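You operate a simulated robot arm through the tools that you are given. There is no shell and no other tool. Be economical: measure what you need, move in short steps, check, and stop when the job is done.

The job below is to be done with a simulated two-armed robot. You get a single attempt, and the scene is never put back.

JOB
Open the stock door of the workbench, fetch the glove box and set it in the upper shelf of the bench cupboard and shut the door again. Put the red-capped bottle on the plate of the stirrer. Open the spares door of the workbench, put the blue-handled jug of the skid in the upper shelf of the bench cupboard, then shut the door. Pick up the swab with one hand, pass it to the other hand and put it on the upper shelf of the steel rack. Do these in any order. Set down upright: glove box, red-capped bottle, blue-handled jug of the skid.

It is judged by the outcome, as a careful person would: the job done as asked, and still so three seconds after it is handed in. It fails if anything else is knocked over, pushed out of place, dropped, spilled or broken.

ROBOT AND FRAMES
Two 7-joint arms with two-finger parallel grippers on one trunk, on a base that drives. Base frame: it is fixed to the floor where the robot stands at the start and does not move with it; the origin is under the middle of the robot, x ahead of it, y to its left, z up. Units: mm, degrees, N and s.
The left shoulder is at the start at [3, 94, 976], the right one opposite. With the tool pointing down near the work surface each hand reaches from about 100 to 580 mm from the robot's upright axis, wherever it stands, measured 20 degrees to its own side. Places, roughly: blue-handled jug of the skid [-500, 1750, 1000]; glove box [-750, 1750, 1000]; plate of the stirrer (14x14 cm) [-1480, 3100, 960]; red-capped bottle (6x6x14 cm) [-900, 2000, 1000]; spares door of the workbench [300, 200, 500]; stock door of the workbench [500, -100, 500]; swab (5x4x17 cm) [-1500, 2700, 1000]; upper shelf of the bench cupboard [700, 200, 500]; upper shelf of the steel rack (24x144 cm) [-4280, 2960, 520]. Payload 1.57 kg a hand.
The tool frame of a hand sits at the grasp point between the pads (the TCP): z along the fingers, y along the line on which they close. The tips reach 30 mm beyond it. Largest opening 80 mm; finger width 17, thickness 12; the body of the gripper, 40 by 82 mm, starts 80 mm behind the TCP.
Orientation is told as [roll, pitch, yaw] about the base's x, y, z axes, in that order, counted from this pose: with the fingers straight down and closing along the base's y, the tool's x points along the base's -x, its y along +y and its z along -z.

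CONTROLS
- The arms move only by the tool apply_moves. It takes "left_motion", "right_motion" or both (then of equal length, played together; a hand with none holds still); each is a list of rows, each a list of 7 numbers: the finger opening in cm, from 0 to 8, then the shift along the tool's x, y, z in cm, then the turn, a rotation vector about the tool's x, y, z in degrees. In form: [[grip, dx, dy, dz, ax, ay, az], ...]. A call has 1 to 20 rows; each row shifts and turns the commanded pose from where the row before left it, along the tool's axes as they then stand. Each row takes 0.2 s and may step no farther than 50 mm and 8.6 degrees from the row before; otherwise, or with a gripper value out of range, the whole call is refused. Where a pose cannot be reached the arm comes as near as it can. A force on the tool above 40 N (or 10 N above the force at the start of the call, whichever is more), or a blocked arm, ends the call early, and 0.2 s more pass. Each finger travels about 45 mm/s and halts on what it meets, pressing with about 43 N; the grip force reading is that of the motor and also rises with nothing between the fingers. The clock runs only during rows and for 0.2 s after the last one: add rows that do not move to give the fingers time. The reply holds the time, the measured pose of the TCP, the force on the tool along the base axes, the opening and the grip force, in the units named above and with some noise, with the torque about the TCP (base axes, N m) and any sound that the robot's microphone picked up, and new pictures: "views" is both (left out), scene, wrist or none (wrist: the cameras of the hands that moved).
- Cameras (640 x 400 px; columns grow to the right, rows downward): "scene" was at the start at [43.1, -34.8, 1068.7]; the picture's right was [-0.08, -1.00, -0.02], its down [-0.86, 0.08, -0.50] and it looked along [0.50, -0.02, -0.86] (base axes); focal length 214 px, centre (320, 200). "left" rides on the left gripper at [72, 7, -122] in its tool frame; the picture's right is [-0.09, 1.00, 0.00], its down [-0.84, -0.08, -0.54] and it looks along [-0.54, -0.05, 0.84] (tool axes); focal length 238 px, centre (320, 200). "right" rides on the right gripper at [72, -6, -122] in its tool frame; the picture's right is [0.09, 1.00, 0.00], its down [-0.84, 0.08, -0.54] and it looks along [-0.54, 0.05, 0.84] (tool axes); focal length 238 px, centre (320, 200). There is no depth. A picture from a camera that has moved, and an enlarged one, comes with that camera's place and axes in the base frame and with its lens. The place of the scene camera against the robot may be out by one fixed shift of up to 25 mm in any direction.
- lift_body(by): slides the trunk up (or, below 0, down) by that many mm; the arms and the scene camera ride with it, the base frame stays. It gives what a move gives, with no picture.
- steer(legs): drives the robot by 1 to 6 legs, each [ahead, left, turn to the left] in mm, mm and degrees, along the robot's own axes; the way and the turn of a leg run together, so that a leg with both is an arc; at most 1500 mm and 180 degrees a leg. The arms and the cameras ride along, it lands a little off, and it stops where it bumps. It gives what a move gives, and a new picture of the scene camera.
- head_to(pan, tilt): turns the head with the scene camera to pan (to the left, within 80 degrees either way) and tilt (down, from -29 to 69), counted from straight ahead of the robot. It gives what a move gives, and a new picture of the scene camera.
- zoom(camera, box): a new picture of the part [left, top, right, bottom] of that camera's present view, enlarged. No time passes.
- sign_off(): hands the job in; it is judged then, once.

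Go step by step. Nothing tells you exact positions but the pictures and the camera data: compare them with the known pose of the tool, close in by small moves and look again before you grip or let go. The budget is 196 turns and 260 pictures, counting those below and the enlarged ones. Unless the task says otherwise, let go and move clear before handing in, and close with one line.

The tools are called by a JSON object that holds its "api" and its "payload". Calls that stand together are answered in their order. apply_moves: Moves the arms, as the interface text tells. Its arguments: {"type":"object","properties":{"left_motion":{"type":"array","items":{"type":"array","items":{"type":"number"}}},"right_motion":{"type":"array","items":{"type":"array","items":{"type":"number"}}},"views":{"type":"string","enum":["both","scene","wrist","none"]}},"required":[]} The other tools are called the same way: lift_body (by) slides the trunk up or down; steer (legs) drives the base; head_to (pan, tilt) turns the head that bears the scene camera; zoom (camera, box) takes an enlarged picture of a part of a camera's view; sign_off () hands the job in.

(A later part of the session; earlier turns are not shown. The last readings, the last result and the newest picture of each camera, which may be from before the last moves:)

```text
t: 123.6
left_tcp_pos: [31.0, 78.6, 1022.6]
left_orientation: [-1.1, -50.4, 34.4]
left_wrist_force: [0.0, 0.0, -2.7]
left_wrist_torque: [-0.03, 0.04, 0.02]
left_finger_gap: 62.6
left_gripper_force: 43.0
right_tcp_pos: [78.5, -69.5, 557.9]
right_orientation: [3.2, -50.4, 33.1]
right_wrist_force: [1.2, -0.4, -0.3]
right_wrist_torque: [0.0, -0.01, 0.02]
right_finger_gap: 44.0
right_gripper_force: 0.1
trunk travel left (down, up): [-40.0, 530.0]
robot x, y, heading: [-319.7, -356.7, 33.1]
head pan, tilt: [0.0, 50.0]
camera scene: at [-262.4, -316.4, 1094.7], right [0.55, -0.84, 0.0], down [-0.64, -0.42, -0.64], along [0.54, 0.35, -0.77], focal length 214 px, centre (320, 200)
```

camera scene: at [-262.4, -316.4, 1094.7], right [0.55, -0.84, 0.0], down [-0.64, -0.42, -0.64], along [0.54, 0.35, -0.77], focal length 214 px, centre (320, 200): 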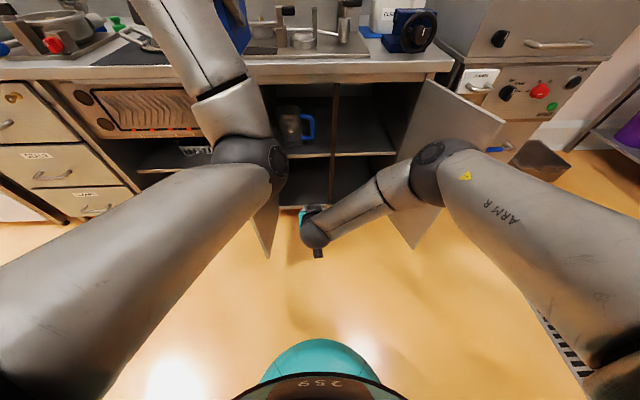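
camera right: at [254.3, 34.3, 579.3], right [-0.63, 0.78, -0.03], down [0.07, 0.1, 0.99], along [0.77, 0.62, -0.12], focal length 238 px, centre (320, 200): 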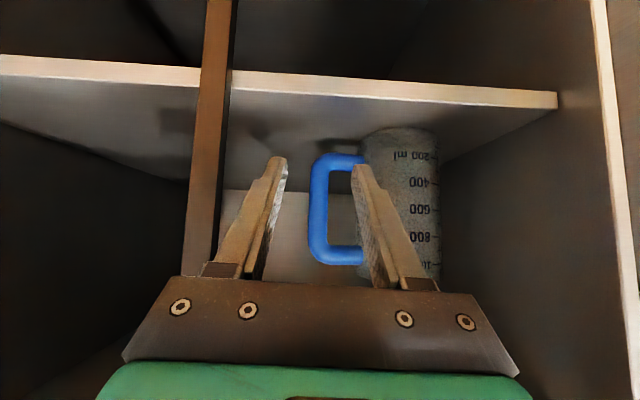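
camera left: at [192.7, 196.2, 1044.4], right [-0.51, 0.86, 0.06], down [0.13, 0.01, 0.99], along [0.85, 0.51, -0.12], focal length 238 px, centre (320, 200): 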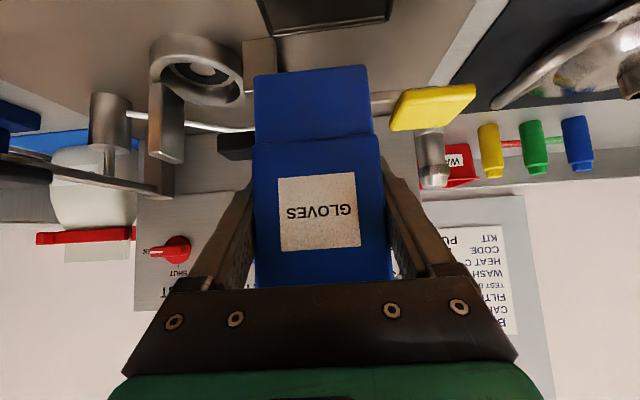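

Jug is in place. Now park the right arm high and tool-down, and bring the box toward the robot's midline.

{"api": "apply_moves", "payload": {"right_motion": [[4.4, -3, -3, -2.5, 0, 0, 0], [4.4, -3, -3, -2.5, 0, 0, 0], [4.4, -3, -3, -2.5, 0, 0, 0], [4.4, -3, -3, -2.5, 0, 8, 0], [4.4, -3, -3, -2, 0, 8, 0], [4.4, -2, -3, -3, 0, 8, 0], [4.4, -1, -3, -3, 0, 8, 0], [4.4, 0, -3, -3, 0, 8, 0], [4.4, 0, 0, -4, 0, 8, 0], [4.4, 0, 0, -4, 0, 0, 0], [4.4, 0, 0, -3, 0, 0, 0], [4.4, 0, 0, 0, 0, 0, 0], [4.4, 0, 0, 0, 0, 0, 0], [4.4, 0, 0, 0, 0, 0, 0]], "left_motion": [[0, 0, 0, 0, 0, 0, 0], [0, 0, 0, 0, 0, 0, 0], [0, 0, 0, 0, 0, 0, 0], [0, 0, 0, 0, 0, 0, 0], [0, 0, 0, 0, 0, 0, 0], [0, 0, 0, 0, 0, 0, 0], [0, 0, 0, 0, 0, 0, 0], [0, 0, -2, 0, 0, 0, 0], [0, 0, -2, 0, 0, 0, 0], [0, 0, -2, 0, 0, 0, 0], [0, 0, -2, 0, 0, 0, 0], [0, 0, -2, 0, 0, 0, 0], [0, 0, -2, 0, 0, 0, 0], [0, 0, 0, 0, 0, 0, 0]], "views": "scene"}}

```text
t: 126.6
left_tcp_pos: [94.9, -22.2, 1023.9]
left_orientation: [-1.2, -50.4, 34.4]
left_wrist_force: [-0.2, 0.1, -1.7]
left_wrist_torque: [-0.01, 0.05, -0.01]
left_finger_gap: 62.8
left_gripper_force: 42.8
right_tcp_pos: [212.6, -285.6, 946.8]
right_orientation: [2.1, -2.3, 35.4]
right_wrist_force: [0.0, 0.3, -0.7]
right_wrist_torque: [-0.04, 0.03, -0.02]
right_finger_gap: 44.1
right_gripper_force: 0.0
trunk travel left (down, up): [-40.0, 530.0]
robot x, y, heading: [-322.0, -357.3, 33.5]
head pan, tilt: [0.0, 50.0]
camera scene: at [-262.4, -316.5, 1094.6], right [0.55, -0.84, 0.0], down [-0.64, -0.42, -0.64], along [0.54, 0.35, -0.77], focal length 214 px, centre (320, 200)
```

scene: 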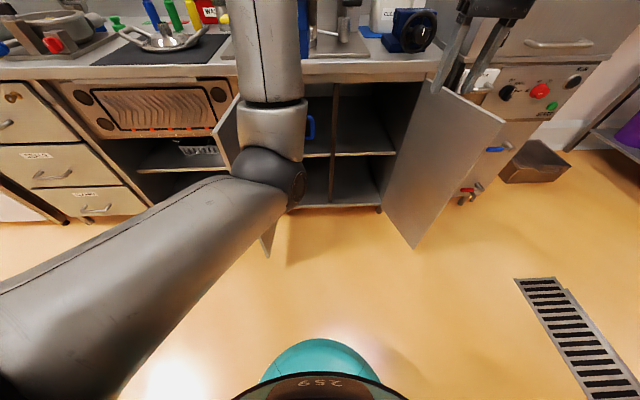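

{"api": "steer", "payload": {"legs": [[0, -262, 0]]}}

{"api": "apply_moves", "payload": {"left_motion": [[0, 3.2, 0, 2.65, 0, 0, 0], [0, 3.2, 0, 2.65, 0, 0, 0], [0, 3.2, 0, 2.65, 0, 0, 0], [0, 3.2, 0, 2.65, 0, 0, 0], [0, 3.2, 0, 2.65, 0, 0, 0], [0, 3.2, 0, 2.65, 0, 0, 0], [0, 3.2, 0, 2.65, 0, 0, 0], [0, 3.2, 0, 2.65, 0, 0, 0], [0, 3.2, 0, 2.65, 0, 0, 0], [0, 3.2, 0, 2.65, 0, 0, 0]]}}

```text
t: 128.5
left_tcp_pos: [239.4, -243.0, 1024.1]
left_orientation: [-1.0, -50.3, 34.2]
left_wrist_force: [-0.5, -0.8, -2.1]
left_wrist_torque: [-0.02, 0.06, 0.01]
left_finger_gap: 62.7
left_gripper_force: 43.2
right_tcp_pos: [357.4, -506.8, 946.4]
right_orientation: [2.1, -2.4, 35.4]
right_wrist_force: [0.5, 0.1, -0.6]
right_wrist_torque: [-0.01, -0.01, 0.02]
right_finger_gap: 44.0
right_gripper_force: 0.1
trunk travel left (down, up): [-40.0, 530.0]
robot x, y, heading: [-178.6, -571.0, 33.3]
head pan, tilt: [0.0, 50.0]
camera scene: at [-118.3, -536.7, 1094.6], right [0.55, -0.84, 0.0], down [-0.64, -0.42, -0.64], along [0.54, 0.35, -0.77], focal length 214 px, centre (320, 200)
```

scene: 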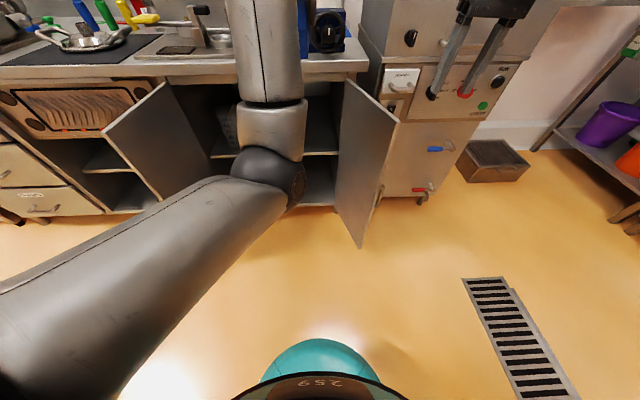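

```text
t: 129.5
left_tcp_pos: [244.6, -215.8, 954.9]
left_orientation: [0.0, -60.6, 35.4]
left_wrist_force: [0.1, 0.3, -0.7]
left_wrist_torque: [-0.01, 0.09, -0.01]
left_finger_gap: 62.7
left_gripper_force: 43.4
right_tcp_pos: [355.8, -507.2, 946.8]
right_orientation: [2.2, -2.4, 35.2]
right_wrist_force: [0.4, 1.2, -0.3]
right_wrist_torque: [0.01, -0.02, -0.01]
right_finger_gap: 44.0
right_gripper_force: 0.0
trunk travel left (down, up): [-40.0, 530.0]
robot x, y, heading: [-181.3, -576.1, 33.2]
head pan, tilt: [0.0, 50.0]
stopped in row 5 (left hand): the arm was blocked; the commanded pose is now the measured one
camera scene: at [-118.4, -536.7, 1094.6], right [0.55, -0.84, 0.0], down [-0.64, -0.42, -0.64], along [0.54, 0.35, -0.77], focal length 214 px, centre (320, 200)
camera left: at [124.4, -294.2, 951.1], right [-0.54, 0.84, 0.08], down [0.0, -0.1, 1.0], along [0.84, 0.54, 0.06], focal length 238 px, centre (320, 200)
```

scene: 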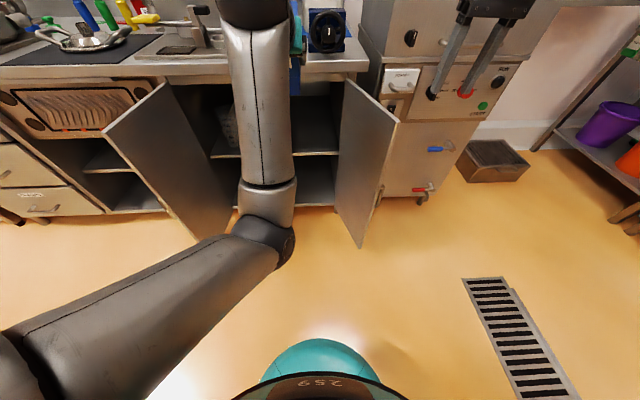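
left: 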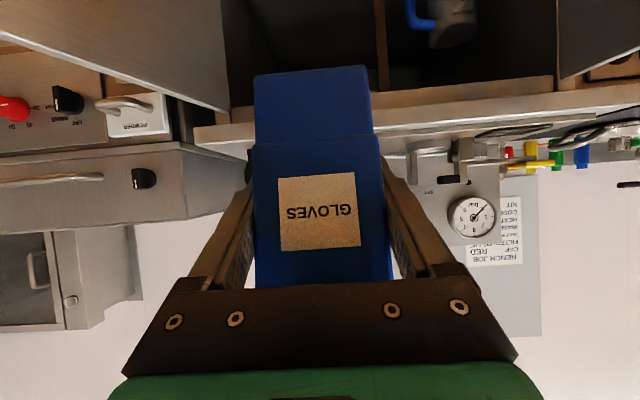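

The left arm hits a fold limit going straight down. I back up, extend the hand forward, then lower along an arc.

{"api": "steer", "payload": {"legs": [[-220, 0, 0]]}}

{"api": "apply_moves", "payload": {"left_motion": [[0, -1.5, 0, 3.0, 0, 5, 0], [0, -1.9, 0, 3.0, 0, 5, 0], [0, -2.4, 0, 2.9, 0, 0, 0], [0, -2.4, 0, 2.9, 0, 0, 0], [0, 1.0, 0, 4.4, 0, 0, 0], [0, 2.5, 0, 2.1, 0, 0, 0], [0, 2.9, 0, 2.4, 0, 0, 0], [0, 2.9, 0, 2.4, 0, 0, 0], [0, 2.9, 0, 2.4, 0, 0, 0], [0, 2.9, 0, 2.4, 0, 0, 0]]}}

```text
t: 131.2
left_tcp_pos: [59.6, -337.9, 954.1]
left_orientation: [-0.2, -60.7, 35.5]
left_wrist_force: [-0.1, 0.7, -2.8]
left_wrist_torque: [-0.03, 0.05, -0.01]
left_finger_gap: 62.6
left_gripper_force: 43.4
right_tcp_pos: [171.5, -627.7, 947.6]
right_orientation: [2.0, -2.4, 35.2]
right_wrist_force: [0.5, 0.0, 0.7]
right_wrist_torque: [0.01, -0.01, 0.0]
right_finger_gap: 44.2
right_gripper_force: 0.1
trunk travel left (down, up): [-40.0, 530.0]
robot x, y, heading: [-361.2, -695.8, 33.1]
head pan, tilt: [0.0, 50.0]
camera scene: at [-303.1, -657.1, 1094.7], right [0.55, -0.84, 0.0], down [-0.64, -0.42, -0.64], along [0.54, 0.35, -0.77], focal length 214 px, centre (320, 200)
```

scene: 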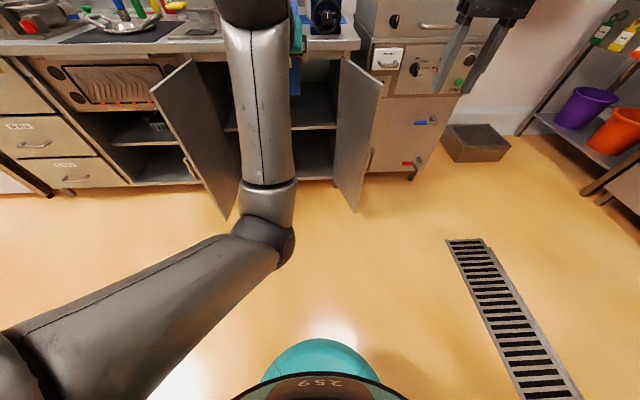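

```text
t: 133.4
left_tcp_pos: [200.2, -237.3, 733.9]
left_orientation: [-0.1, -50.7, 35.5]
left_wrist_force: [0.4, 0.1, -2.2]
left_wrist_torque: [-0.05, 0.04, -0.02]
left_finger_gap: 62.7
left_gripper_force: 43.3
right_tcp_pos: [171.1, -628.1, 946.6]
right_orientation: [2.0, -2.4, 35.4]
right_wrist_force: [0.2, 0.1, 0.0]
right_wrist_torque: [0.0, 0.01, 0.01]
right_finger_gap: 44.1
right_gripper_force: 0.2
trunk travel left (down, up): [-40.0, 530.0]
robot x, y, heading: [-358.2, -692.7, 33.1]
head pan, tilt: [0.0, 50.0]
camera scene: at [-303.0, -657.1, 1094.7], right [0.55, -0.84, 0.0], down [-0.64, -0.42, -0.64], along [0.54, 0.35, -0.77], focal length 214 px, centre (320, 200)
camera left: at [82.6, -313.6, 755.3], right [-0.53, 0.85, 0.07], down [0.13, 0.0, 0.99], along [0.84, 0.53, -0.11], focal length 238 px, centre (320, 200)
```

scene: 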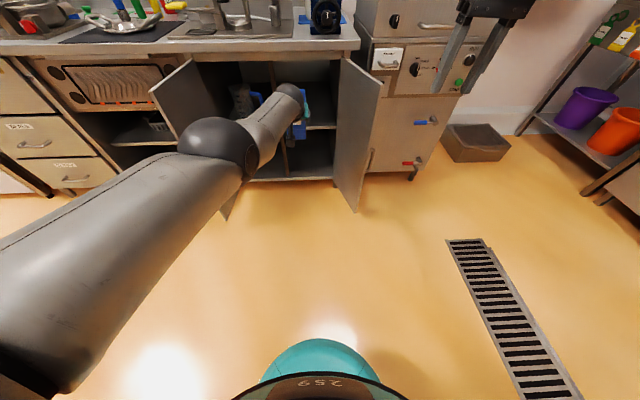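
left: 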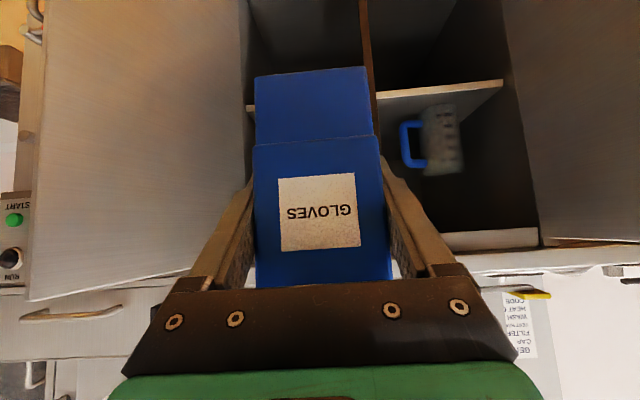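

That works. Continue down while pulling back a bit.

{"api": "apply_moves", "payload": {"left_motion": [[0, 4.6, 0, 0.7, 0, 0, 0], [0, 4.6, 0, 0.7, 0, 0, 0], [0, 4.6, 0, 0.7, 0, 0, 0], [0, 4.6, 0, 0.7, 0, 0, 0]]}}

```text
t: 134.4
left_tcp_pos: [122.1, -293.3, 574.4]
left_orientation: [0.0, -50.8, 35.4]
left_wrist_force: [0.2, -0.5, -1.8]
left_wrist_torque: [-0.01, 0.04, 0.0]
left_finger_gap: 62.3
left_gripper_force: 42.3
right_tcp_pos: [170.6, -627.1, 946.2]
right_orientation: [2.1, -2.5, 35.3]
right_wrist_force: [1.0, 0.0, 0.0]
right_wrist_torque: [0.01, 0.03, 0.0]
right_finger_gap: 44.0
right_gripper_force: 0.1
trunk travel left (down, up): [-40.0, 530.0]
robot x, y, heading: [-361.3, -695.4, 33.1]
head pan, tilt: [0.0, 50.0]
camera scene: at [-303.0, -657.1, 1094.7], right [0.55, -0.84, 0.0], down [-0.64, -0.42, -0.64], along [0.54, 0.35, -0.77], focal length 214 px, centre (320, 200)
camera left: at [5.4, -369.3, 595.8], right [-0.53, 0.85, 0.07], down [0.13, 0.0, 0.99], along [0.84, 0.53, -0.11], focal length 238 px, centre (320, 200)
```

scene: 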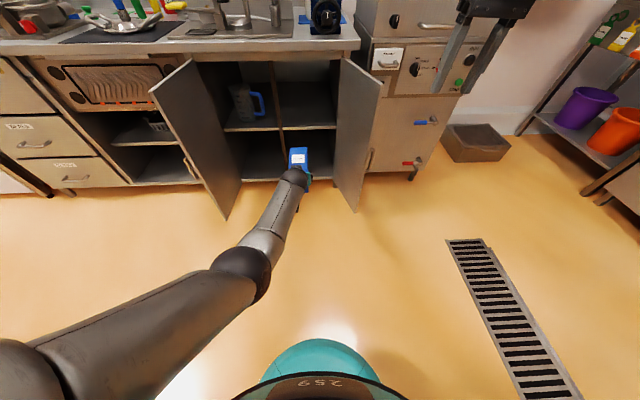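
left: 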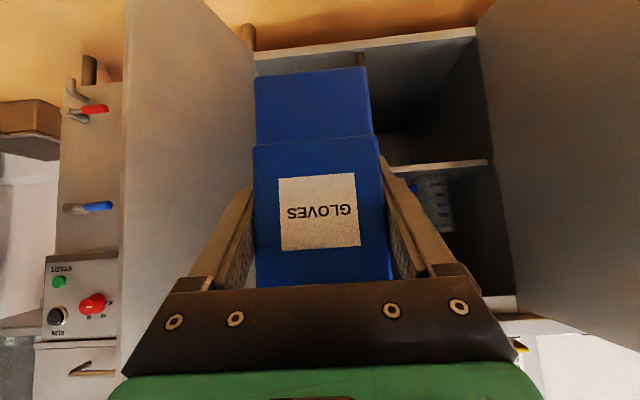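

Box is at entry height (bottom ≈518, shelf ≈471). I pull the right hand back a bit, align and drive in.

{"api": "apply_moves", "payload": {"right_motion": [[4.4, 4, 0, 0, 0, 0, 0], [4.4, 4, 0, 0, 0, 0, 0]], "views": "none"}}

{"api": "steer", "payload": {"legs": [[0, -25, 0.6], [330, 0, 0]]}}

{"api": "zoom", "payload": {"camera": "left", "box": [0, 0, 640, 400]}}

```text
t: 135.0
left_tcp_pos: [122.9, -293.3, 574.0]
left_orientation: [-0.2, -50.6, 35.5]
left_wrist_force: [0.0, 0.2, -1.5]
left_wrist_torque: [-0.04, 0.1, -0.02]
left_finger_gap: 62.8
left_gripper_force: 42.9
right_tcp_pos: [106.7, -673.3, 942.7]
right_orientation: [2.0, -2.5, 35.2]
right_wrist_force: [0.4, 0.5, 0.4]
right_wrist_torque: [0.0, 0.0, 0.0]
right_finger_gap: 43.8
right_gripper_force: 0.0
trunk travel left (down, up): [-40.0, 530.0]
robot x, y, heading: [-361.8, -693.0, 33.1]
head pan, tilt: [0.0, 50.0]
```

```text
t: 137.6
left_tcp_pos: [408.1, -123.9, 574.2]
left_orientation: [-0.1, -50.6, 36.1]
left_wrist_force: [0.4, 0.0, -2.6]
left_wrist_torque: [-0.01, 0.04, 0.02]
left_finger_gap: 62.7
left_gripper_force: 43.2
right_tcp_pos: [396.8, -505.8, 943.4]
right_orientation: [2.1, -2.4, 35.9]
right_wrist_force: [-0.3, 0.1, 1.3]
right_wrist_torque: [0.01, 0.0, 0.03]
right_finger_gap: 43.9
right_gripper_force: 0.1
trunk travel left (down, up): [-40.0, 530.0]
robot x, y, heading: [-70.7, -533.5, 33.4]
head pan, tilt: [0.0, 50.0]
camera scene: at [-13.6, -492.7, 1094.6], right [0.56, -0.83, 0.0], down [-0.64, -0.43, -0.64], along [0.53, 0.36, -0.77], focal length 214 px, centre (320, 200)
```

scene: 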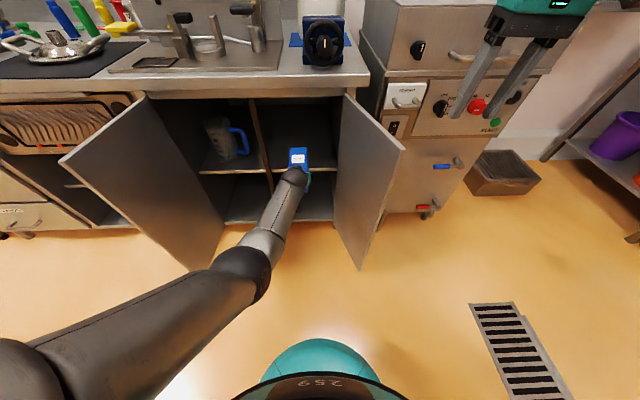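

```text
1.00 times, centred on (320, 200) of left (not enlarged: the box is as wide or as high as the picture)
camera zoom: at [291.8, -201.8, 595.7], right [-0.54, 0.84, 0.07], down [0.13, 0.0, 0.99], along [0.83, 0.54, -0.12], focal length 238 px, centre (320, 200)
```

zoom: 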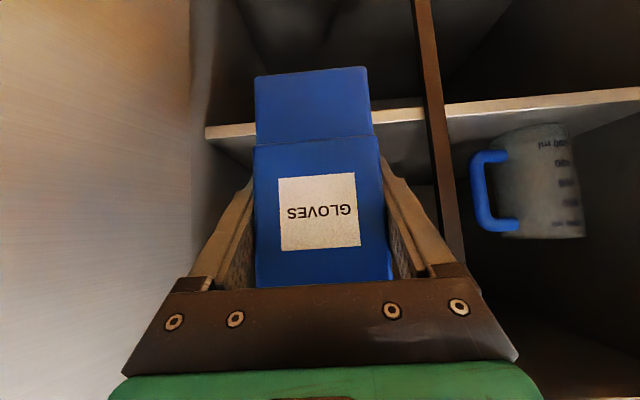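

Aligned in the right compartment. Drive 165 mm further in.

{"api": "steer", "payload": {"legs": [[165, 0, 0]]}}

{"api": "lift_body", "payload": {"by": -38}}

{"api": "zoom", "payload": {"camera": "left", "box": [0, 0, 640, 400]}}

```text
t: 139.1
left_tcp_pos: [545.6, -31.7, 575.4]
left_orientation: [-0.2, -50.7, 36.2]
left_wrist_force: [-0.4, -0.6, -1.2]
left_wrist_torque: [0.0, 0.02, 0.02]
left_finger_gap: 62.9
left_gripper_force: 43.0
right_tcp_pos: [533.1, -412.2, 941.7]
right_orientation: [2.1, -2.5, 35.9]
right_wrist_force: [-0.3, 0.7, -0.3]
right_wrist_torque: [0.01, -0.01, 0.04]
right_finger_gap: 43.9
right_gripper_force: 0.1
trunk travel left (down, up): [-40.0, 530.0]
robot x, y, heading: [66.5, -439.3, 33.7]
head pan, tilt: [0.0, 50.0]
camera scene: at [124.0, -400.3, 1094.6], right [0.56, -0.83, 0.0], down [-0.64, -0.43, -0.64], along [0.53, 0.36, -0.77], focal length 214 px, centre (320, 200)
```

scene: 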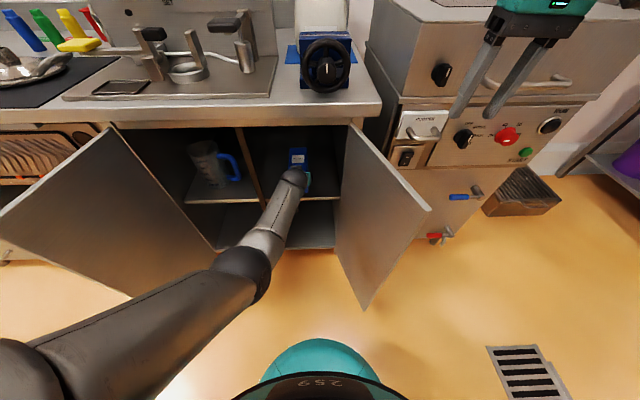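

```text
t: 139.9
left_tcp_pos: [545.1, -31.0, 535.9]
left_orientation: [-0.1, -50.6, 36.2]
left_wrist_force: [-1.0, 0.3, -1.6]
left_wrist_torque: [-0.06, 0.09, 0.03]
left_finger_gap: 62.7
left_gripper_force: 43.0
right_tcp_pos: [534.3, -412.7, 905.5]
right_orientation: [1.9, -2.4, 35.9]
right_wrist_force: [0.0, -0.4, 0.1]
right_wrist_torque: [-0.01, 0.04, 0.01]
right_finger_gap: 44.0
right_gripper_force: 0.1
trunk travel left (down, up): [-2.0, 568.0]
robot x, y, heading: [65.6, -442.6, 33.8]
head pan, tilt: [0.0, 50.0]
```

```text
1.00 times, centred on (320, 200) of left (not enlarged: the box is as wide or as high as the picture)
camera zoom: at [428.4, -108.8, 557.6], right [-0.54, 0.84, 0.07], down [0.14, 0.0, 0.99], along [0.83, 0.54, -0.12], focal length 238 px, centre (320, 200)
```

zoom: 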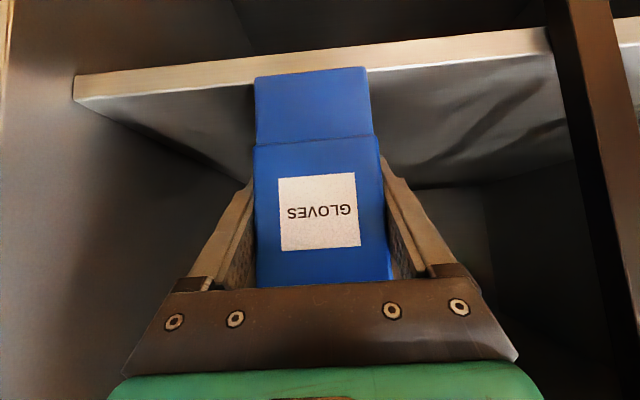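

The box front would overhang the shelf edge (≈n 425); I raise 10, go in 60 mm more, then lower.

{"api": "lift_body", "payload": {"by": 10}}

{"api": "steer", "payload": {"legs": [[62, 0, 0]]}}

{"api": "lift_body", "payload": {"by": -12}}

{"api": "apply_moves", "payload": {"left_motion": [[0, 0.15, 0, 0.13, 0, 0, 0], [0, 0.15, 0, 0.13, 0, 0, 0], [0, 0, 0, 0, 0, 0, 0]], "views": "wrist"}}

```text
t: 140.5
left_tcp_pos: [546.1, -32.8, 547.3]
left_orientation: [-0.2, -50.7, 36.2]
left_wrist_force: [0.5, 0.0, -3.0]
left_wrist_torque: [-0.07, 0.04, 0.03]
left_finger_gap: 62.7
left_gripper_force: 43.1
right_tcp_pos: [534.4, -411.0, 914.7]
right_orientation: [2.0, -2.4, 36.1]
right_wrist_force: [0.0, 0.9, -0.2]
right_wrist_torque: [0.0, 0.03, 0.01]
right_finger_gap: 44.0
right_gripper_force: 0.0
trunk travel left (down, up): [-12.0, 558.0]
robot x, y, heading: [68.3, -440.0, 33.6]
head pan, tilt: [0.0, 50.0]
```

```text
t: 141.4
left_tcp_pos: [595.5, 2.8, 546.7]
left_orientation: [-0.1, -50.6, 36.2]
left_wrist_force: [0.5, 1.0, -1.6]
left_wrist_torque: [0.01, 0.06, 0.0]
left_finger_gap: 62.6
left_gripper_force: 43.2
right_tcp_pos: [584.8, -377.9, 914.7]
right_orientation: [1.9, -2.4, 36.1]
right_wrist_force: [-0.2, -0.6, 0.1]
right_wrist_torque: [-0.02, 0.0, -0.02]
right_finger_gap: 43.9
right_gripper_force: 0.0
trunk travel left (down, up): [-12.0, 558.0]
robot x, y, heading: [118.4, -406.7, 34.1]
head pan, tilt: [0.0, 50.0]
camera scene: at [175.1, -366.0, 1066.6], right [0.56, -0.83, 0.0], down [-0.64, -0.43, -0.64], along [0.53, 0.36, -0.77], focal length 214 px, centre (320, 200)
```

scene: 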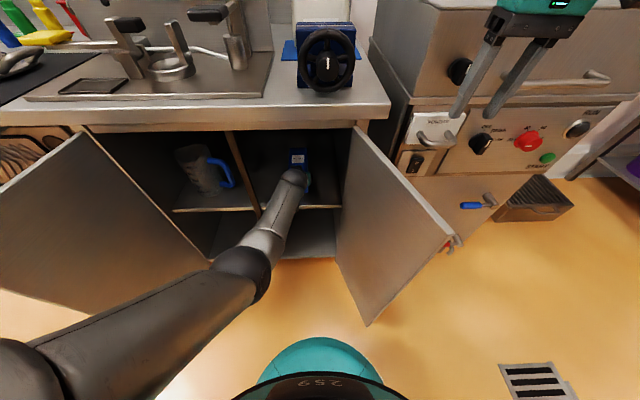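

```text
t: 142.1
left_tcp_pos: [596.4, 4.1, 533.4]
left_orientation: [-0.1, -50.5, 36.3]
left_wrist_force: [-0.1, 0.6, -2.7]
left_wrist_torque: [-0.04, 0.01, 0.04]
left_finger_gap: 62.9
left_gripper_force: 42.9
right_tcp_pos: [585.5, -378.3, 903.1]
right_orientation: [2.0, -2.5, 36.0]
right_wrist_force: [-0.4, -0.3, -0.1]
right_wrist_torque: [0.0, 0.0, -0.02]
right_finger_gap: 44.0
right_gripper_force: 0.1
trunk travel left (down, up): [0.0, 570.0]
robot x, y, heading: [112.9, -405.6, 33.9]
head pan, tilt: [0.0, 50.0]
```

```text
t: 142.8
left_tcp_pos: [595.2, 3.3, 529.7]
left_orientation: [-0.1, -50.5, 36.2]
left_wrist_force: [0.6, 0.0, -1.2]
left_wrist_torque: [-0.04, 0.1, -0.03]
left_finger_gap: 63.0
left_gripper_force: 42.6
right_tcp_pos: [584.9, -377.6, 903.3]
right_orientation: [1.9, -2.4, 36.0]
right_wrist_force: [0.4, 0.8, 0.2]
right_wrist_torque: [-0.01, 0.0, 0.02]
right_finger_gap: 44.2
right_gripper_force: 0.2
trunk travel left (down, up): [0.0, 570.0]
robot x, y, heading: [113.4, -402.6, 33.8]
head pan, tilt: [0.0, 50.0]
camera left: at [479.7, -74.4, 551.6], right [-0.54, 0.84, 0.07], down [0.14, 0.0, 0.99], along [0.83, 0.54, -0.12], focal length 238 px, centre (320, 200)
```

left: 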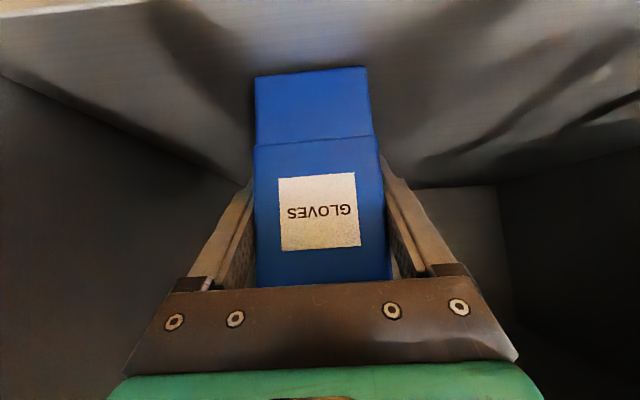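

{"api": "apply_moves", "payload": {"left_motion": [[0, 0.15, 0, 0.13, 0, 0, 0], [0, 0.15, 0, 0.13, 0, 0, 0], [0, 0, 0, 0, 0, 0, 0]], "views": "none"}}

{"api": "apply_moves", "payload": {"left_motion": [[0, 0.15, 0, 0.13, 0, 0, 0], [0, 0.15, 0, 0.13, 0, 0, 0], [0, 0, 0, 0, 0, 0, 0]], "views": "none"}}

```text
t: 143.7
left_tcp_pos: [597.0, 4.2, 528.5]
left_orientation: [0.0, -50.9, 36.2]
left_wrist_force: [-1.8, -0.5, 8.3]
left_wrist_torque: [-0.05, 0.46, 0.01]
left_finger_gap: 62.6
left_gripper_force: 43.1
right_tcp_pos: [584.8, -378.6, 904.1]
right_orientation: [2.0, -2.5, 36.0]
right_wrist_force: [1.0, -0.6, 0.1]
right_wrist_torque: [0.02, 0.02, 0.05]
right_finger_gap: 44.0
right_gripper_force: 0.1
trunk travel left (down, up): [0.0, 570.0]
robot x, y, heading: [117.8, -406.1, 34.1]
head pan, tilt: [0.0, 50.0]
```

```text
t: 144.4
left_tcp_pos: [599.7, 3.9, 527.1]
left_orientation: [-0.2, -51.4, 36.3]
left_wrist_force: [-5.1, 1.5, 25.3]
left_wrist_torque: [-0.46, 0.94, -0.13]
left_finger_gap: 62.7
left_gripper_force: 43.2
right_tcp_pos: [583.6, -378.8, 904.7]
right_orientation: [2.0, -2.6, 36.0]
right_wrist_force: [-0.5, 0.7, 0.2]
right_wrist_torque: [0.0, 0.03, 0.01]
right_finger_gap: 43.9
right_gripper_force: 0.1
trunk travel left (down, up): [0.0, 570.0]
robot x, y, heading: [115.1, -407.1, 33.9]
head pan, tilt: [0.0, 50.0]
```

On the shelf. Ease up slightly, open, and withdraw straight back.

{"api": "apply_moves", "payload": {"left_motion": [[0, -0.2, 0, -0.17, 0, 0, 0], [8, 0, 0, 0, 0, 0, 0], [8, 0, 0, 0, 0, 0, 0], [8, 0, 0, 0, 0, 0, 0], [8, 0, 0, 0, 0, 0, 0]], "views": "none"}}

{"api": "steer", "payload": {"legs": [[-180, 0, 0]]}}

{"api": "zoom", "payload": {"camera": "left", "box": [0, 0, 640, 400]}}

```text
t: 145.7
left_tcp_pos: [597.1, 3.6, 525.0]
left_orientation: [-0.1, -50.5, 36.2]
left_wrist_force: [-0.4, -0.3, -0.1]
left_wrist_torque: [-0.04, 0.0, 0.01]
left_finger_gap: 80.1
left_gripper_force: 0.0
right_tcp_pos: [584.6, -378.5, 903.3]
right_orientation: [2.0, -2.4, 36.0]
right_wrist_force: [0.1, 0.0, 0.1]
right_wrist_torque: [-0.02, -0.01, -0.01]
right_finger_gap: 44.3
right_gripper_force: 0.0
trunk travel left (down, up): [0.0, 570.0]
robot x, y, heading: [118.9, -405.2, 33.8]
head pan, tilt: [0.0, 50.0]
```

```text
t: 147.2
left_tcp_pos: [447.2, -98.1, 525.5]
left_orientation: [0.0, -50.6, 36.1]
left_wrist_force: [0.0, 0.5, 0.1]
left_wrist_torque: [-0.01, -0.01, -0.04]
left_finger_gap: 80.2
left_gripper_force: 0.1
right_tcp_pos: [434.2, -478.7, 904.0]
right_orientation: [2.0, -2.5, 35.9]
right_wrist_force: [-0.3, 0.0, -0.2]
right_wrist_torque: [0.01, -0.01, -0.01]
right_finger_gap: 44.0
right_gripper_force: 0.1
trunk travel left (down, up): [0.0, 570.0]
robot x, y, heading: [-35.8, -506.8, 33.7]
head pan, tilt: [0.0, 50.0]
camera scene: at [24.6, -467.0, 1054.7], right [0.56, -0.83, 0.0], down [-0.64, -0.43, -0.64], along [0.53, 0.36, -0.77], focal length 214 px, centre (320, 200)
```

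scene: 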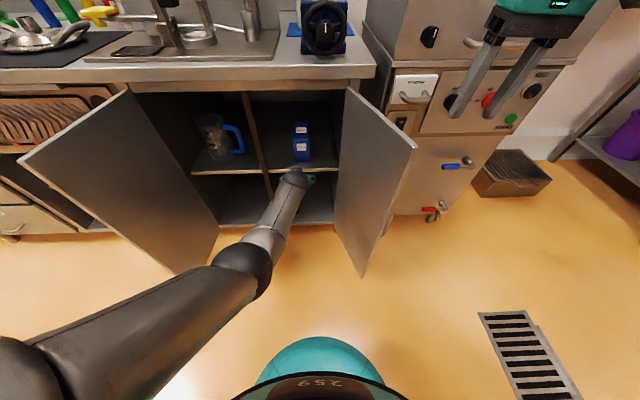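

```text
1.00 times, centred on (320, 200) of left (not enlarged: the box is as wide or as high as the picture)
camera zoom: at [330.6, -175.5, 546.8], right [-0.54, 0.84, 0.07], down [0.14, 0.0, 0.99], along [0.83, 0.54, -0.12], focal length 238 px, centre (320, 200)
```

zoom: 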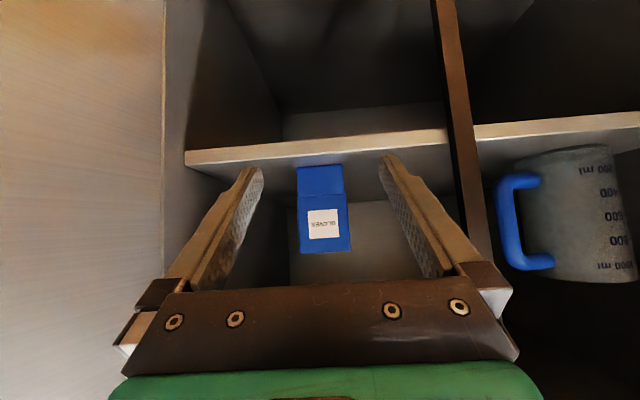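

Both are in and upright. I back out and raise the left arm clear, then shut the doors.

{"api": "steer", "payload": {"legs": [[-250, 0, 0]]}}

{"api": "apply_moves", "payload": {"left_motion": [[0, -4.6, 0, -0.7, 0, 0, 0], [0, -4.6, 0, -0.7, 0, 0, 0], [0, -4.6, 0, -0.7, 0, 0, 0], [0, -4.6, 0, -0.7, 0, 0, 0], [0, -2.9, 0, -2.4, 0, 0, 0], [0, -2.9, 0, -2.4, 0, 0, 0], [0, -2.9, 0, -2.4, 0, 0, 0], [0, -2.9, 0, -2.4, 0, 0, 0], [0, -2.9, 0, -2.4, 0, 0, 0], [0, -0.5, 2, -3.5, 0, 8, 0], [0, -0.5, 2, -3.0, 0, 8, 0], [0, -0.5, 2, -3.0, 0, 8, 0], [0, 0, 2, -2.0, 0, 8, 0], [0, 0, 2, -2, 0, 8, 0], [0, 0, 2, 0, 0, 8, 0]], "right_motion": [[0, 0, 0, 0, 0, 0, 0], [0, 0, 0, 0, 0, 0, 0], [0, 0, 0, 0, 0, 0, 0], [0, 0, 0, 0, 0, 0, 0], [0, 0, 0, 0, 0, 0, 0], [0, 0, 0, 0, 0, 0, 0], [0, 0, 0, 0, 0, 0, 0], [0, 0, 0, 0, 0, 0, 0], [0, 0, 0, 0, 0, 0, 0], [0, 0, 0, 0, 0, 0, 0], [0, 0, 0, 0, 0, 0, 0], [0, 0, 0, 0, 0, 0, 0], [0, 0, 0, 0, 0, 0, 0], [0, 0, 0, 0, 0, 0, 0], [0, 0, 0, 0, 0, 0, 0]], "views": "scene"}}

```text
t: 149.0
left_tcp_pos: [238.6, -236.0, 525.4]
left_orientation: [-0.1, -50.7, 36.2]
left_wrist_force: [0.1, 0.1, 0.9]
left_wrist_torque: [0.01, 0.0, -0.01]
left_finger_gap: 80.2
left_gripper_force: 0.0
right_tcp_pos: [226.6, -618.0, 902.9]
right_orientation: [2.0, -2.4, 36.0]
right_wrist_force: [0.9, -0.4, 0.2]
right_wrist_torque: [0.02, 0.0, 0.0]
right_finger_gap: 44.1
right_gripper_force: 0.0
trunk travel left (down, up): [0.0, 570.0]
robot x, y, heading: [-242.0, -643.1, 33.9]
head pan, tilt: [0.0, 50.0]
camera scene: at [-183.5, -606.1, 1054.7], right [0.56, -0.83, 0.0], down [-0.64, -0.43, -0.64], along [0.53, 0.36, -0.77], focal length 214 px, centre (320, 200)
```

scene: 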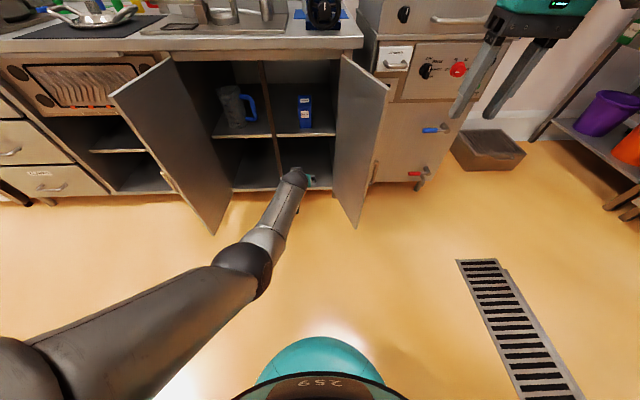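

```text
t: 152.2
left_tcp_pos: [128.8, -185.8, 954.2]
left_orientation: [-0.1, -6.6, 36.1]
left_wrist_force: [0.1, 0.0, -0.1]
left_wrist_torque: [0.0, -0.03, 0.01]
left_finger_gap: 0.1
left_gripper_force: 21.4
left hand out of reach, approached as far as the arm can: row 4, 5, 6, 7, 11, 12, 13, 14, 15
right_tcp_pos: [226.2, -619.0, 903.7]
right_orientation: [2.0, -2.5, 35.9]
right_wrist_force: [0.0, 0.1, -0.2]
right_wrist_torque: [0.02, 0.02, -0.02]
right_finger_gap: 0.0
right_gripper_force: 20.9
trunk travel left (down, up): [0.0, 570.0]
robot x, y, heading: [-243.3, -646.7, 34.0]
head pan, tilt: [0.0, 50.0]
camera scene: at [-183.7, -606.5, 1054.7], right [0.56, -0.83, 0.0], down [-0.64, -0.43, -0.64], along [0.53, 0.36, -0.77], focal length 214 px, centre (320, 200)
```

scene: 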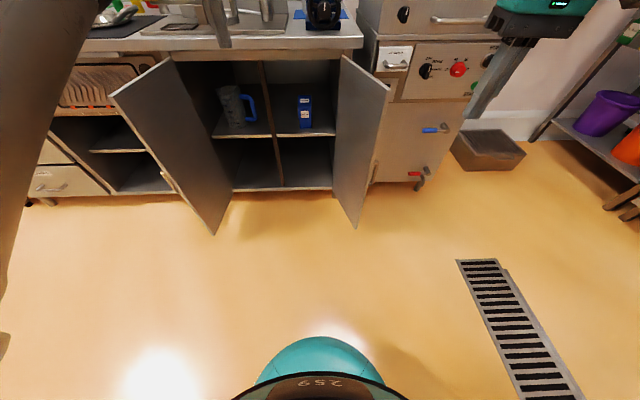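

Both items visible on the upper shelf. Now the right hand (closed) goes low on the outer side of the stock door, to push it shut.

{"api": "apply_moves", "payload": {"right_motion": [[0, 0, 0, 4, 0, 0, 0], [0, 0, 0, 4, 0, 0, 0], [0, 0, 0, 4, 0, 0, 0], [0, 0, 0, 4, 0, 0, 0], [0, 0, 0, 4, 0, 0, 0], [0, 0, 0, 1, 0, -8, 0], [0, 0, 0, 1, 0, -8, 0], [0, 0, 0, 1, 0, -8, 0], [0, 0, 0, 0, 0, -8, 0], [0, 0, 0, 0, 0, -8, 0]], "views": "none"}}

{"api": "steer", "payload": {"legs": [[0, -70, 0], [265, 0, 0]]}}

```text
t: 154.4
left_tcp_pos: [127.9, -184.9, 954.3]
left_orientation: [0.0, -6.7, 36.3]
left_wrist_force: [-0.3, -0.3, 0.9]
left_wrist_torque: [0.01, 0.03, 0.0]
left_finger_gap: 0.0
left_gripper_force: 21.2
right_tcp_pos: [232.4, -603.5, 673.2]
right_orientation: [2.9, -42.6, 34.2]
right_wrist_force: [-0.3, -0.6, 0.0]
right_wrist_torque: [0.03, -0.01, -0.01]
right_finger_gap: 0.2
right_gripper_force: 21.3
trunk travel left (down, up): [0.0, 570.0]
robot x, y, heading: [-242.9, -645.1, 33.7]
head pan, tilt: [0.0, 50.0]
```

```text
t: 156.9
left_tcp_pos: [392.5, -96.5, 954.8]
left_orientation: [0.0, -6.7, 36.1]
left_wrist_force: [-0.8, 0.3, -0.5]
left_wrist_torque: [-0.05, -0.01, -0.03]
left_finger_gap: 0.1
left_gripper_force: 21.2
right_tcp_pos: [494.2, -513.0, 673.6]
right_orientation: [2.7, -42.4, 34.1]
right_wrist_force: [0.4, -1.0, -0.3]
right_wrist_torque: [-0.01, -0.01, 0.02]
right_finger_gap: 0.0
right_gripper_force: 21.3
trunk travel left (down, up): [0.0, 570.0]
robot x, y, heading: [18.7, -553.6, 33.7]
head pan, tilt: [0.0, 50.0]
camera scene: at [78.4, -515.5, 1054.6], right [0.56, -0.83, 0.0], down [-0.64, -0.43, -0.64], along [0.53, 0.36, -0.77], focal length 214 px, centre (320, 200)
```

scene: 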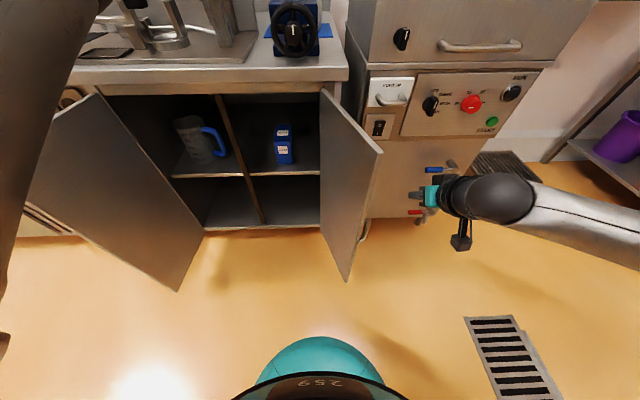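

Right hand is on the outer side of the stock door. Drive left to swing it in.

{"api": "steer", "payload": {"legs": [[0, 265, 0]]}}

```text
t: 158.8
left_tcp_pos: [247.5, 120.1, 952.6]
left_orientation: [-0.1, -6.7, 35.8]
left_wrist_force: [-0.2, 0.8, 0.0]
left_wrist_torque: [-0.01, -0.02, 0.01]
left_finger_gap: 0.0
left_gripper_force: 21.4
right_tcp_pos: [350.8, -297.4, 673.6]
right_orientation: [2.8, -42.4, 33.9]
right_wrist_force: [0.7, -0.5, -0.5]
right_wrist_torque: [0.0, -0.01, 0.01]
right_finger_gap: 0.2
right_gripper_force: 21.3
trunk travel left (down, up): [0.0, 570.0]
robot x, y, heading: [-120.5, -338.5, 34.0]
head pan, tilt: [0.0, 50.0]
camera scene: at [-65.8, -299.5, 1054.7], right [0.55, -0.83, 0.0], down [-0.64, -0.42, -0.64], along [0.53, 0.36, -0.77], focal length 214 px, centre (320, 200)
```

scene: 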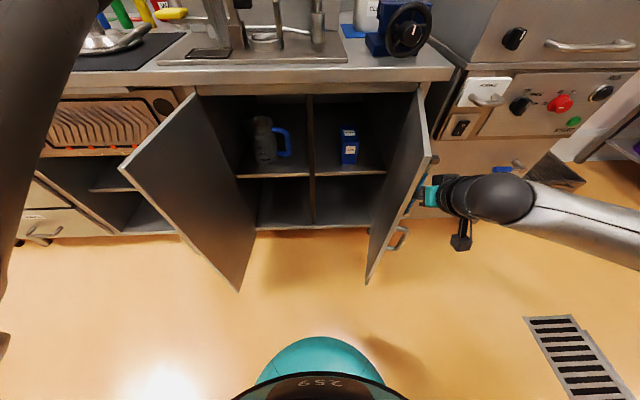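

Door is swinging in. I continue along the closing arc.

{"api": "steer", "payload": {"legs": [[15, 63, 0], [43, 56, 0], [56, 43, 0], [55, 25, 0]]}}

```text
t: 161.6
left_tcp_pos: [282.6, 369.6, 953.7]
left_orientation: [0.0, -6.7, 36.0]
left_wrist_force: [-0.1, 0.1, 0.1]
left_wrist_torque: [0.0, 0.01, 0.0]
left_finger_gap: 0.0
left_gripper_force: 21.1
right_tcp_pos: [385.4, -48.3, 672.5]
right_orientation: [2.8, -42.4, 34.1]
right_wrist_force: [-0.3, -0.6, -0.4]
right_wrist_torque: [-0.02, -0.02, -0.01]
right_finger_gap: 0.0
right_gripper_force: 22.0
trunk travel left (down, up): [0.0, 570.0]
robot x, y, heading: [-86.6, -87.3, 33.6]
head pan, tilt: [0.0, 50.0]
camera scene: at [-30.4, -49.9, 1054.6], right [0.55, -0.83, 0.0], down [-0.64, -0.43, -0.64], along [0.53, 0.36, -0.77], focal length 214 px, centre (320, 200)
```

scene: 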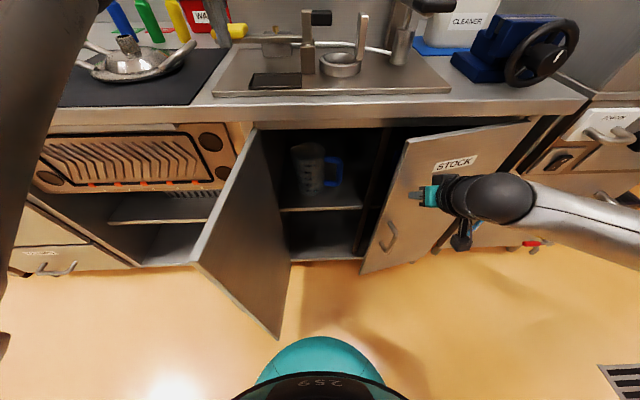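

Almost shut. I push the rest with the right arm forward.

{"api": "apply_moves", "payload": {"right_motion": [[0, -1.5, -0.3, 1.35, 0, 0, 0], [0, -1.5, -0.3, 1.35, 0, 0, 0], [0, -1.5, 0, 1.35, 0, 0, 0], [0, -1.5, 0, 1.35, 0, 0, 0]], "views": "scene"}}

```text
t: 162.5
left_tcp_pos: [284.4, 368.4, 952.6]
left_orientation: [-0.1, -6.6, 35.8]
left_wrist_force: [-0.3, -0.5, -0.3]
left_wrist_torque: [-0.02, -0.02, 0.01]
left_finger_gap: 0.0
left_gripper_force: 21.5
right_tcp_pos: [438.6, -17.4, 672.9]
right_orientation: [2.7, -41.4, 34.0]
right_wrist_force: [-7.5, -4.0, 1.8]
right_wrist_torque: [-0.03, 0.09, 0.01]
right_finger_gap: 0.0
right_gripper_force: 21.6
trunk travel left (down, up): [0.0, 570.0]
robot x, y, heading: [-93.6, -88.9, 33.6]
head pan, tilt: [0.0, 50.0]
stopped in row 4 (right hand): the force on the tool passed its limit at 59 N (the readings are from after the stop); the commanded pose is now the measured one
camera scene: at [-31.0, -50.4, 1054.7], right [0.55, -0.83, 0.0], down [-0.64, -0.42, -0.64], along [0.54, 0.36, -0.77], focal length 214 px, centre (320, 200)
```

scene: 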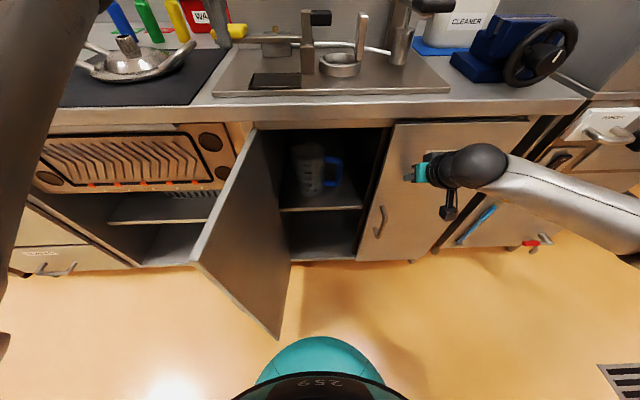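

Stock door is shut. I retract the right hand, back off and set up the left hand for the spares door.

{"api": "apply_moves", "payload": {"right_motion": [[0, 1.5, 0, -1.35, 0, 0, 0], [0, 2.0, 0, -2.3, 0, 0, 0], [0, 2.0, 0, -2.3, 0, 0, 0]], "views": "none"}}

{"api": "steer", "payload": {"legs": [[-200, 0, 0], [0, 170, 0]]}}

{"api": "apply_moves", "payload": {"left_motion": [[0, 4, 2, 0, 0, 0, 0], [0, 4, 2, 0, 0, 0, 0], [0, 4, 2, 1, 0, 0, 0], [0, 3, 1, 3, 0, 0, 0], [0, 0, 0, 4, 0, 0, 0], [0, 0, 0, 4, 0, 0, 0], [0, 0, 0, 4, 0, 0, 0], [0, 0, 0, 4, 0, 0, 0], [0, 0, 0, 4, 0, 0, 0], [0, 0, 0, 2, 0, -8, 0], [0, 0, 0, 0, 0, -8, 0], [0, 0, 0, 0, 0, -8, 0], [0, 0, 0, 0, 0, -8, 0]], "views": "scene"}}

```text
t: 163.3
left_tcp_pos: [283.8, 369.2, 954.2]
left_orientation: [-0.1, -6.5, 35.9]
left_wrist_force: [0.4, 0.0, 0.5]
left_wrist_torque: [0.0, 0.03, -0.05]
left_finger_gap: 0.1
left_gripper_force: 21.2
right_tcp_pos: [373.9, -64.2, 679.9]
right_orientation: [2.7, -41.5, 34.0]
right_wrist_force: [-1.1, 0.2, -0.4]
right_wrist_torque: [0.0, -0.02, -0.02]
right_finger_gap: 0.0
right_gripper_force: 21.3
trunk travel left (down, up): [0.0, 570.0]
robot x, y, heading: [-87.2, -90.7, 33.8]
head pan, tilt: [0.0, 50.0]
```

```text
t: 165.9
left_tcp_pos: [25.1, 397.5, 954.1]
left_orientation: [-0.1, -6.6, 36.0]
left_wrist_force: [-0.8, 0.2, 0.1]
left_wrist_torque: [-0.02, -0.03, -0.03]
left_finger_gap: 0.1
left_gripper_force: 21.3
right_tcp_pos: [118.5, -34.2, 680.7]
right_orientation: [2.8, -41.7, 34.1]
right_wrist_force: [-0.5, -0.3, 0.5]
right_wrist_torque: [0.03, 0.0, 0.01]
right_finger_gap: 0.0
right_gripper_force: 21.2
trunk travel left (down, up): [0.0, 570.0]
robot x, y, heading: [-341.8, -61.2, 33.8]
head pan, tilt: [0.0, 50.0]
camera scene: at [-287.0, -21.8, 1054.7], right [0.56, -0.83, 0.0], down [-0.64, -0.43, -0.64], along [0.53, 0.36, -0.77], focal length 214 px, centre (320, 200)
```

scene: 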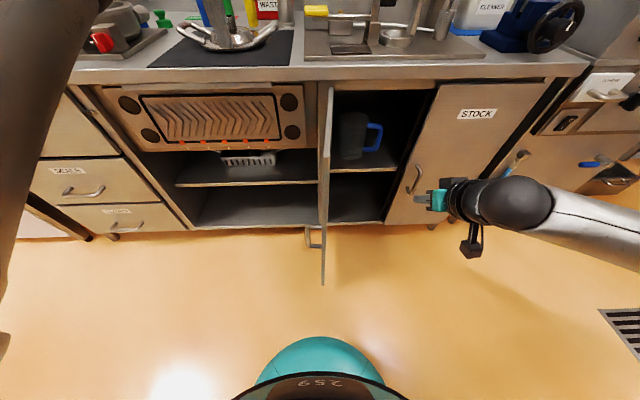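

```text
t: 168.5
left_tcp_pos: [57.2, 524.3, 744.0]
left_orientation: [-0.2, -25.7, 35.8]
left_wrist_force: [-29.5, -28.1, 12.1]
left_wrist_torque: [2.57, -2.7, 0.22]
left_finger_gap: 0.1
left_gripper_force: 21.0
left hand out of reach, approached as far as the arm can: row 1, 2, 3, 4, 5, 6, 7, 10, 11, 12
right_tcp_pos: [114.7, -37.0, 681.6]
right_orientation: [2.8, -41.8, 34.1]
right_wrist_force: [-0.2, 0.7, -0.1]
right_wrist_torque: [0.03, 0.02, -0.02]
right_finger_gap: 0.0
right_gripper_force: 21.1
trunk travel left (down, up): [0.0, 570.0]
robot x, y, heading: [-345.1, -64.3, 33.9]
head pan, tilt: [0.0, 50.0]
stopped in row 12 (left hand): the force on the tool passed its limit at 64 N (the readings are from after the stop); the commanded pose is now the measured one
camera scene: at [-291.2, -25.9, 1055.2], right [0.56, -0.83, 0.0], down [-0.63, -0.42, -0.65], along [0.54, 0.36, -0.76], focal length 214 px, centre (320, 200)
```

scene: 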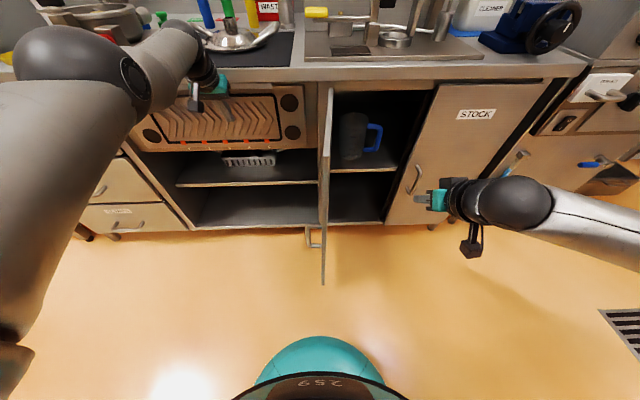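

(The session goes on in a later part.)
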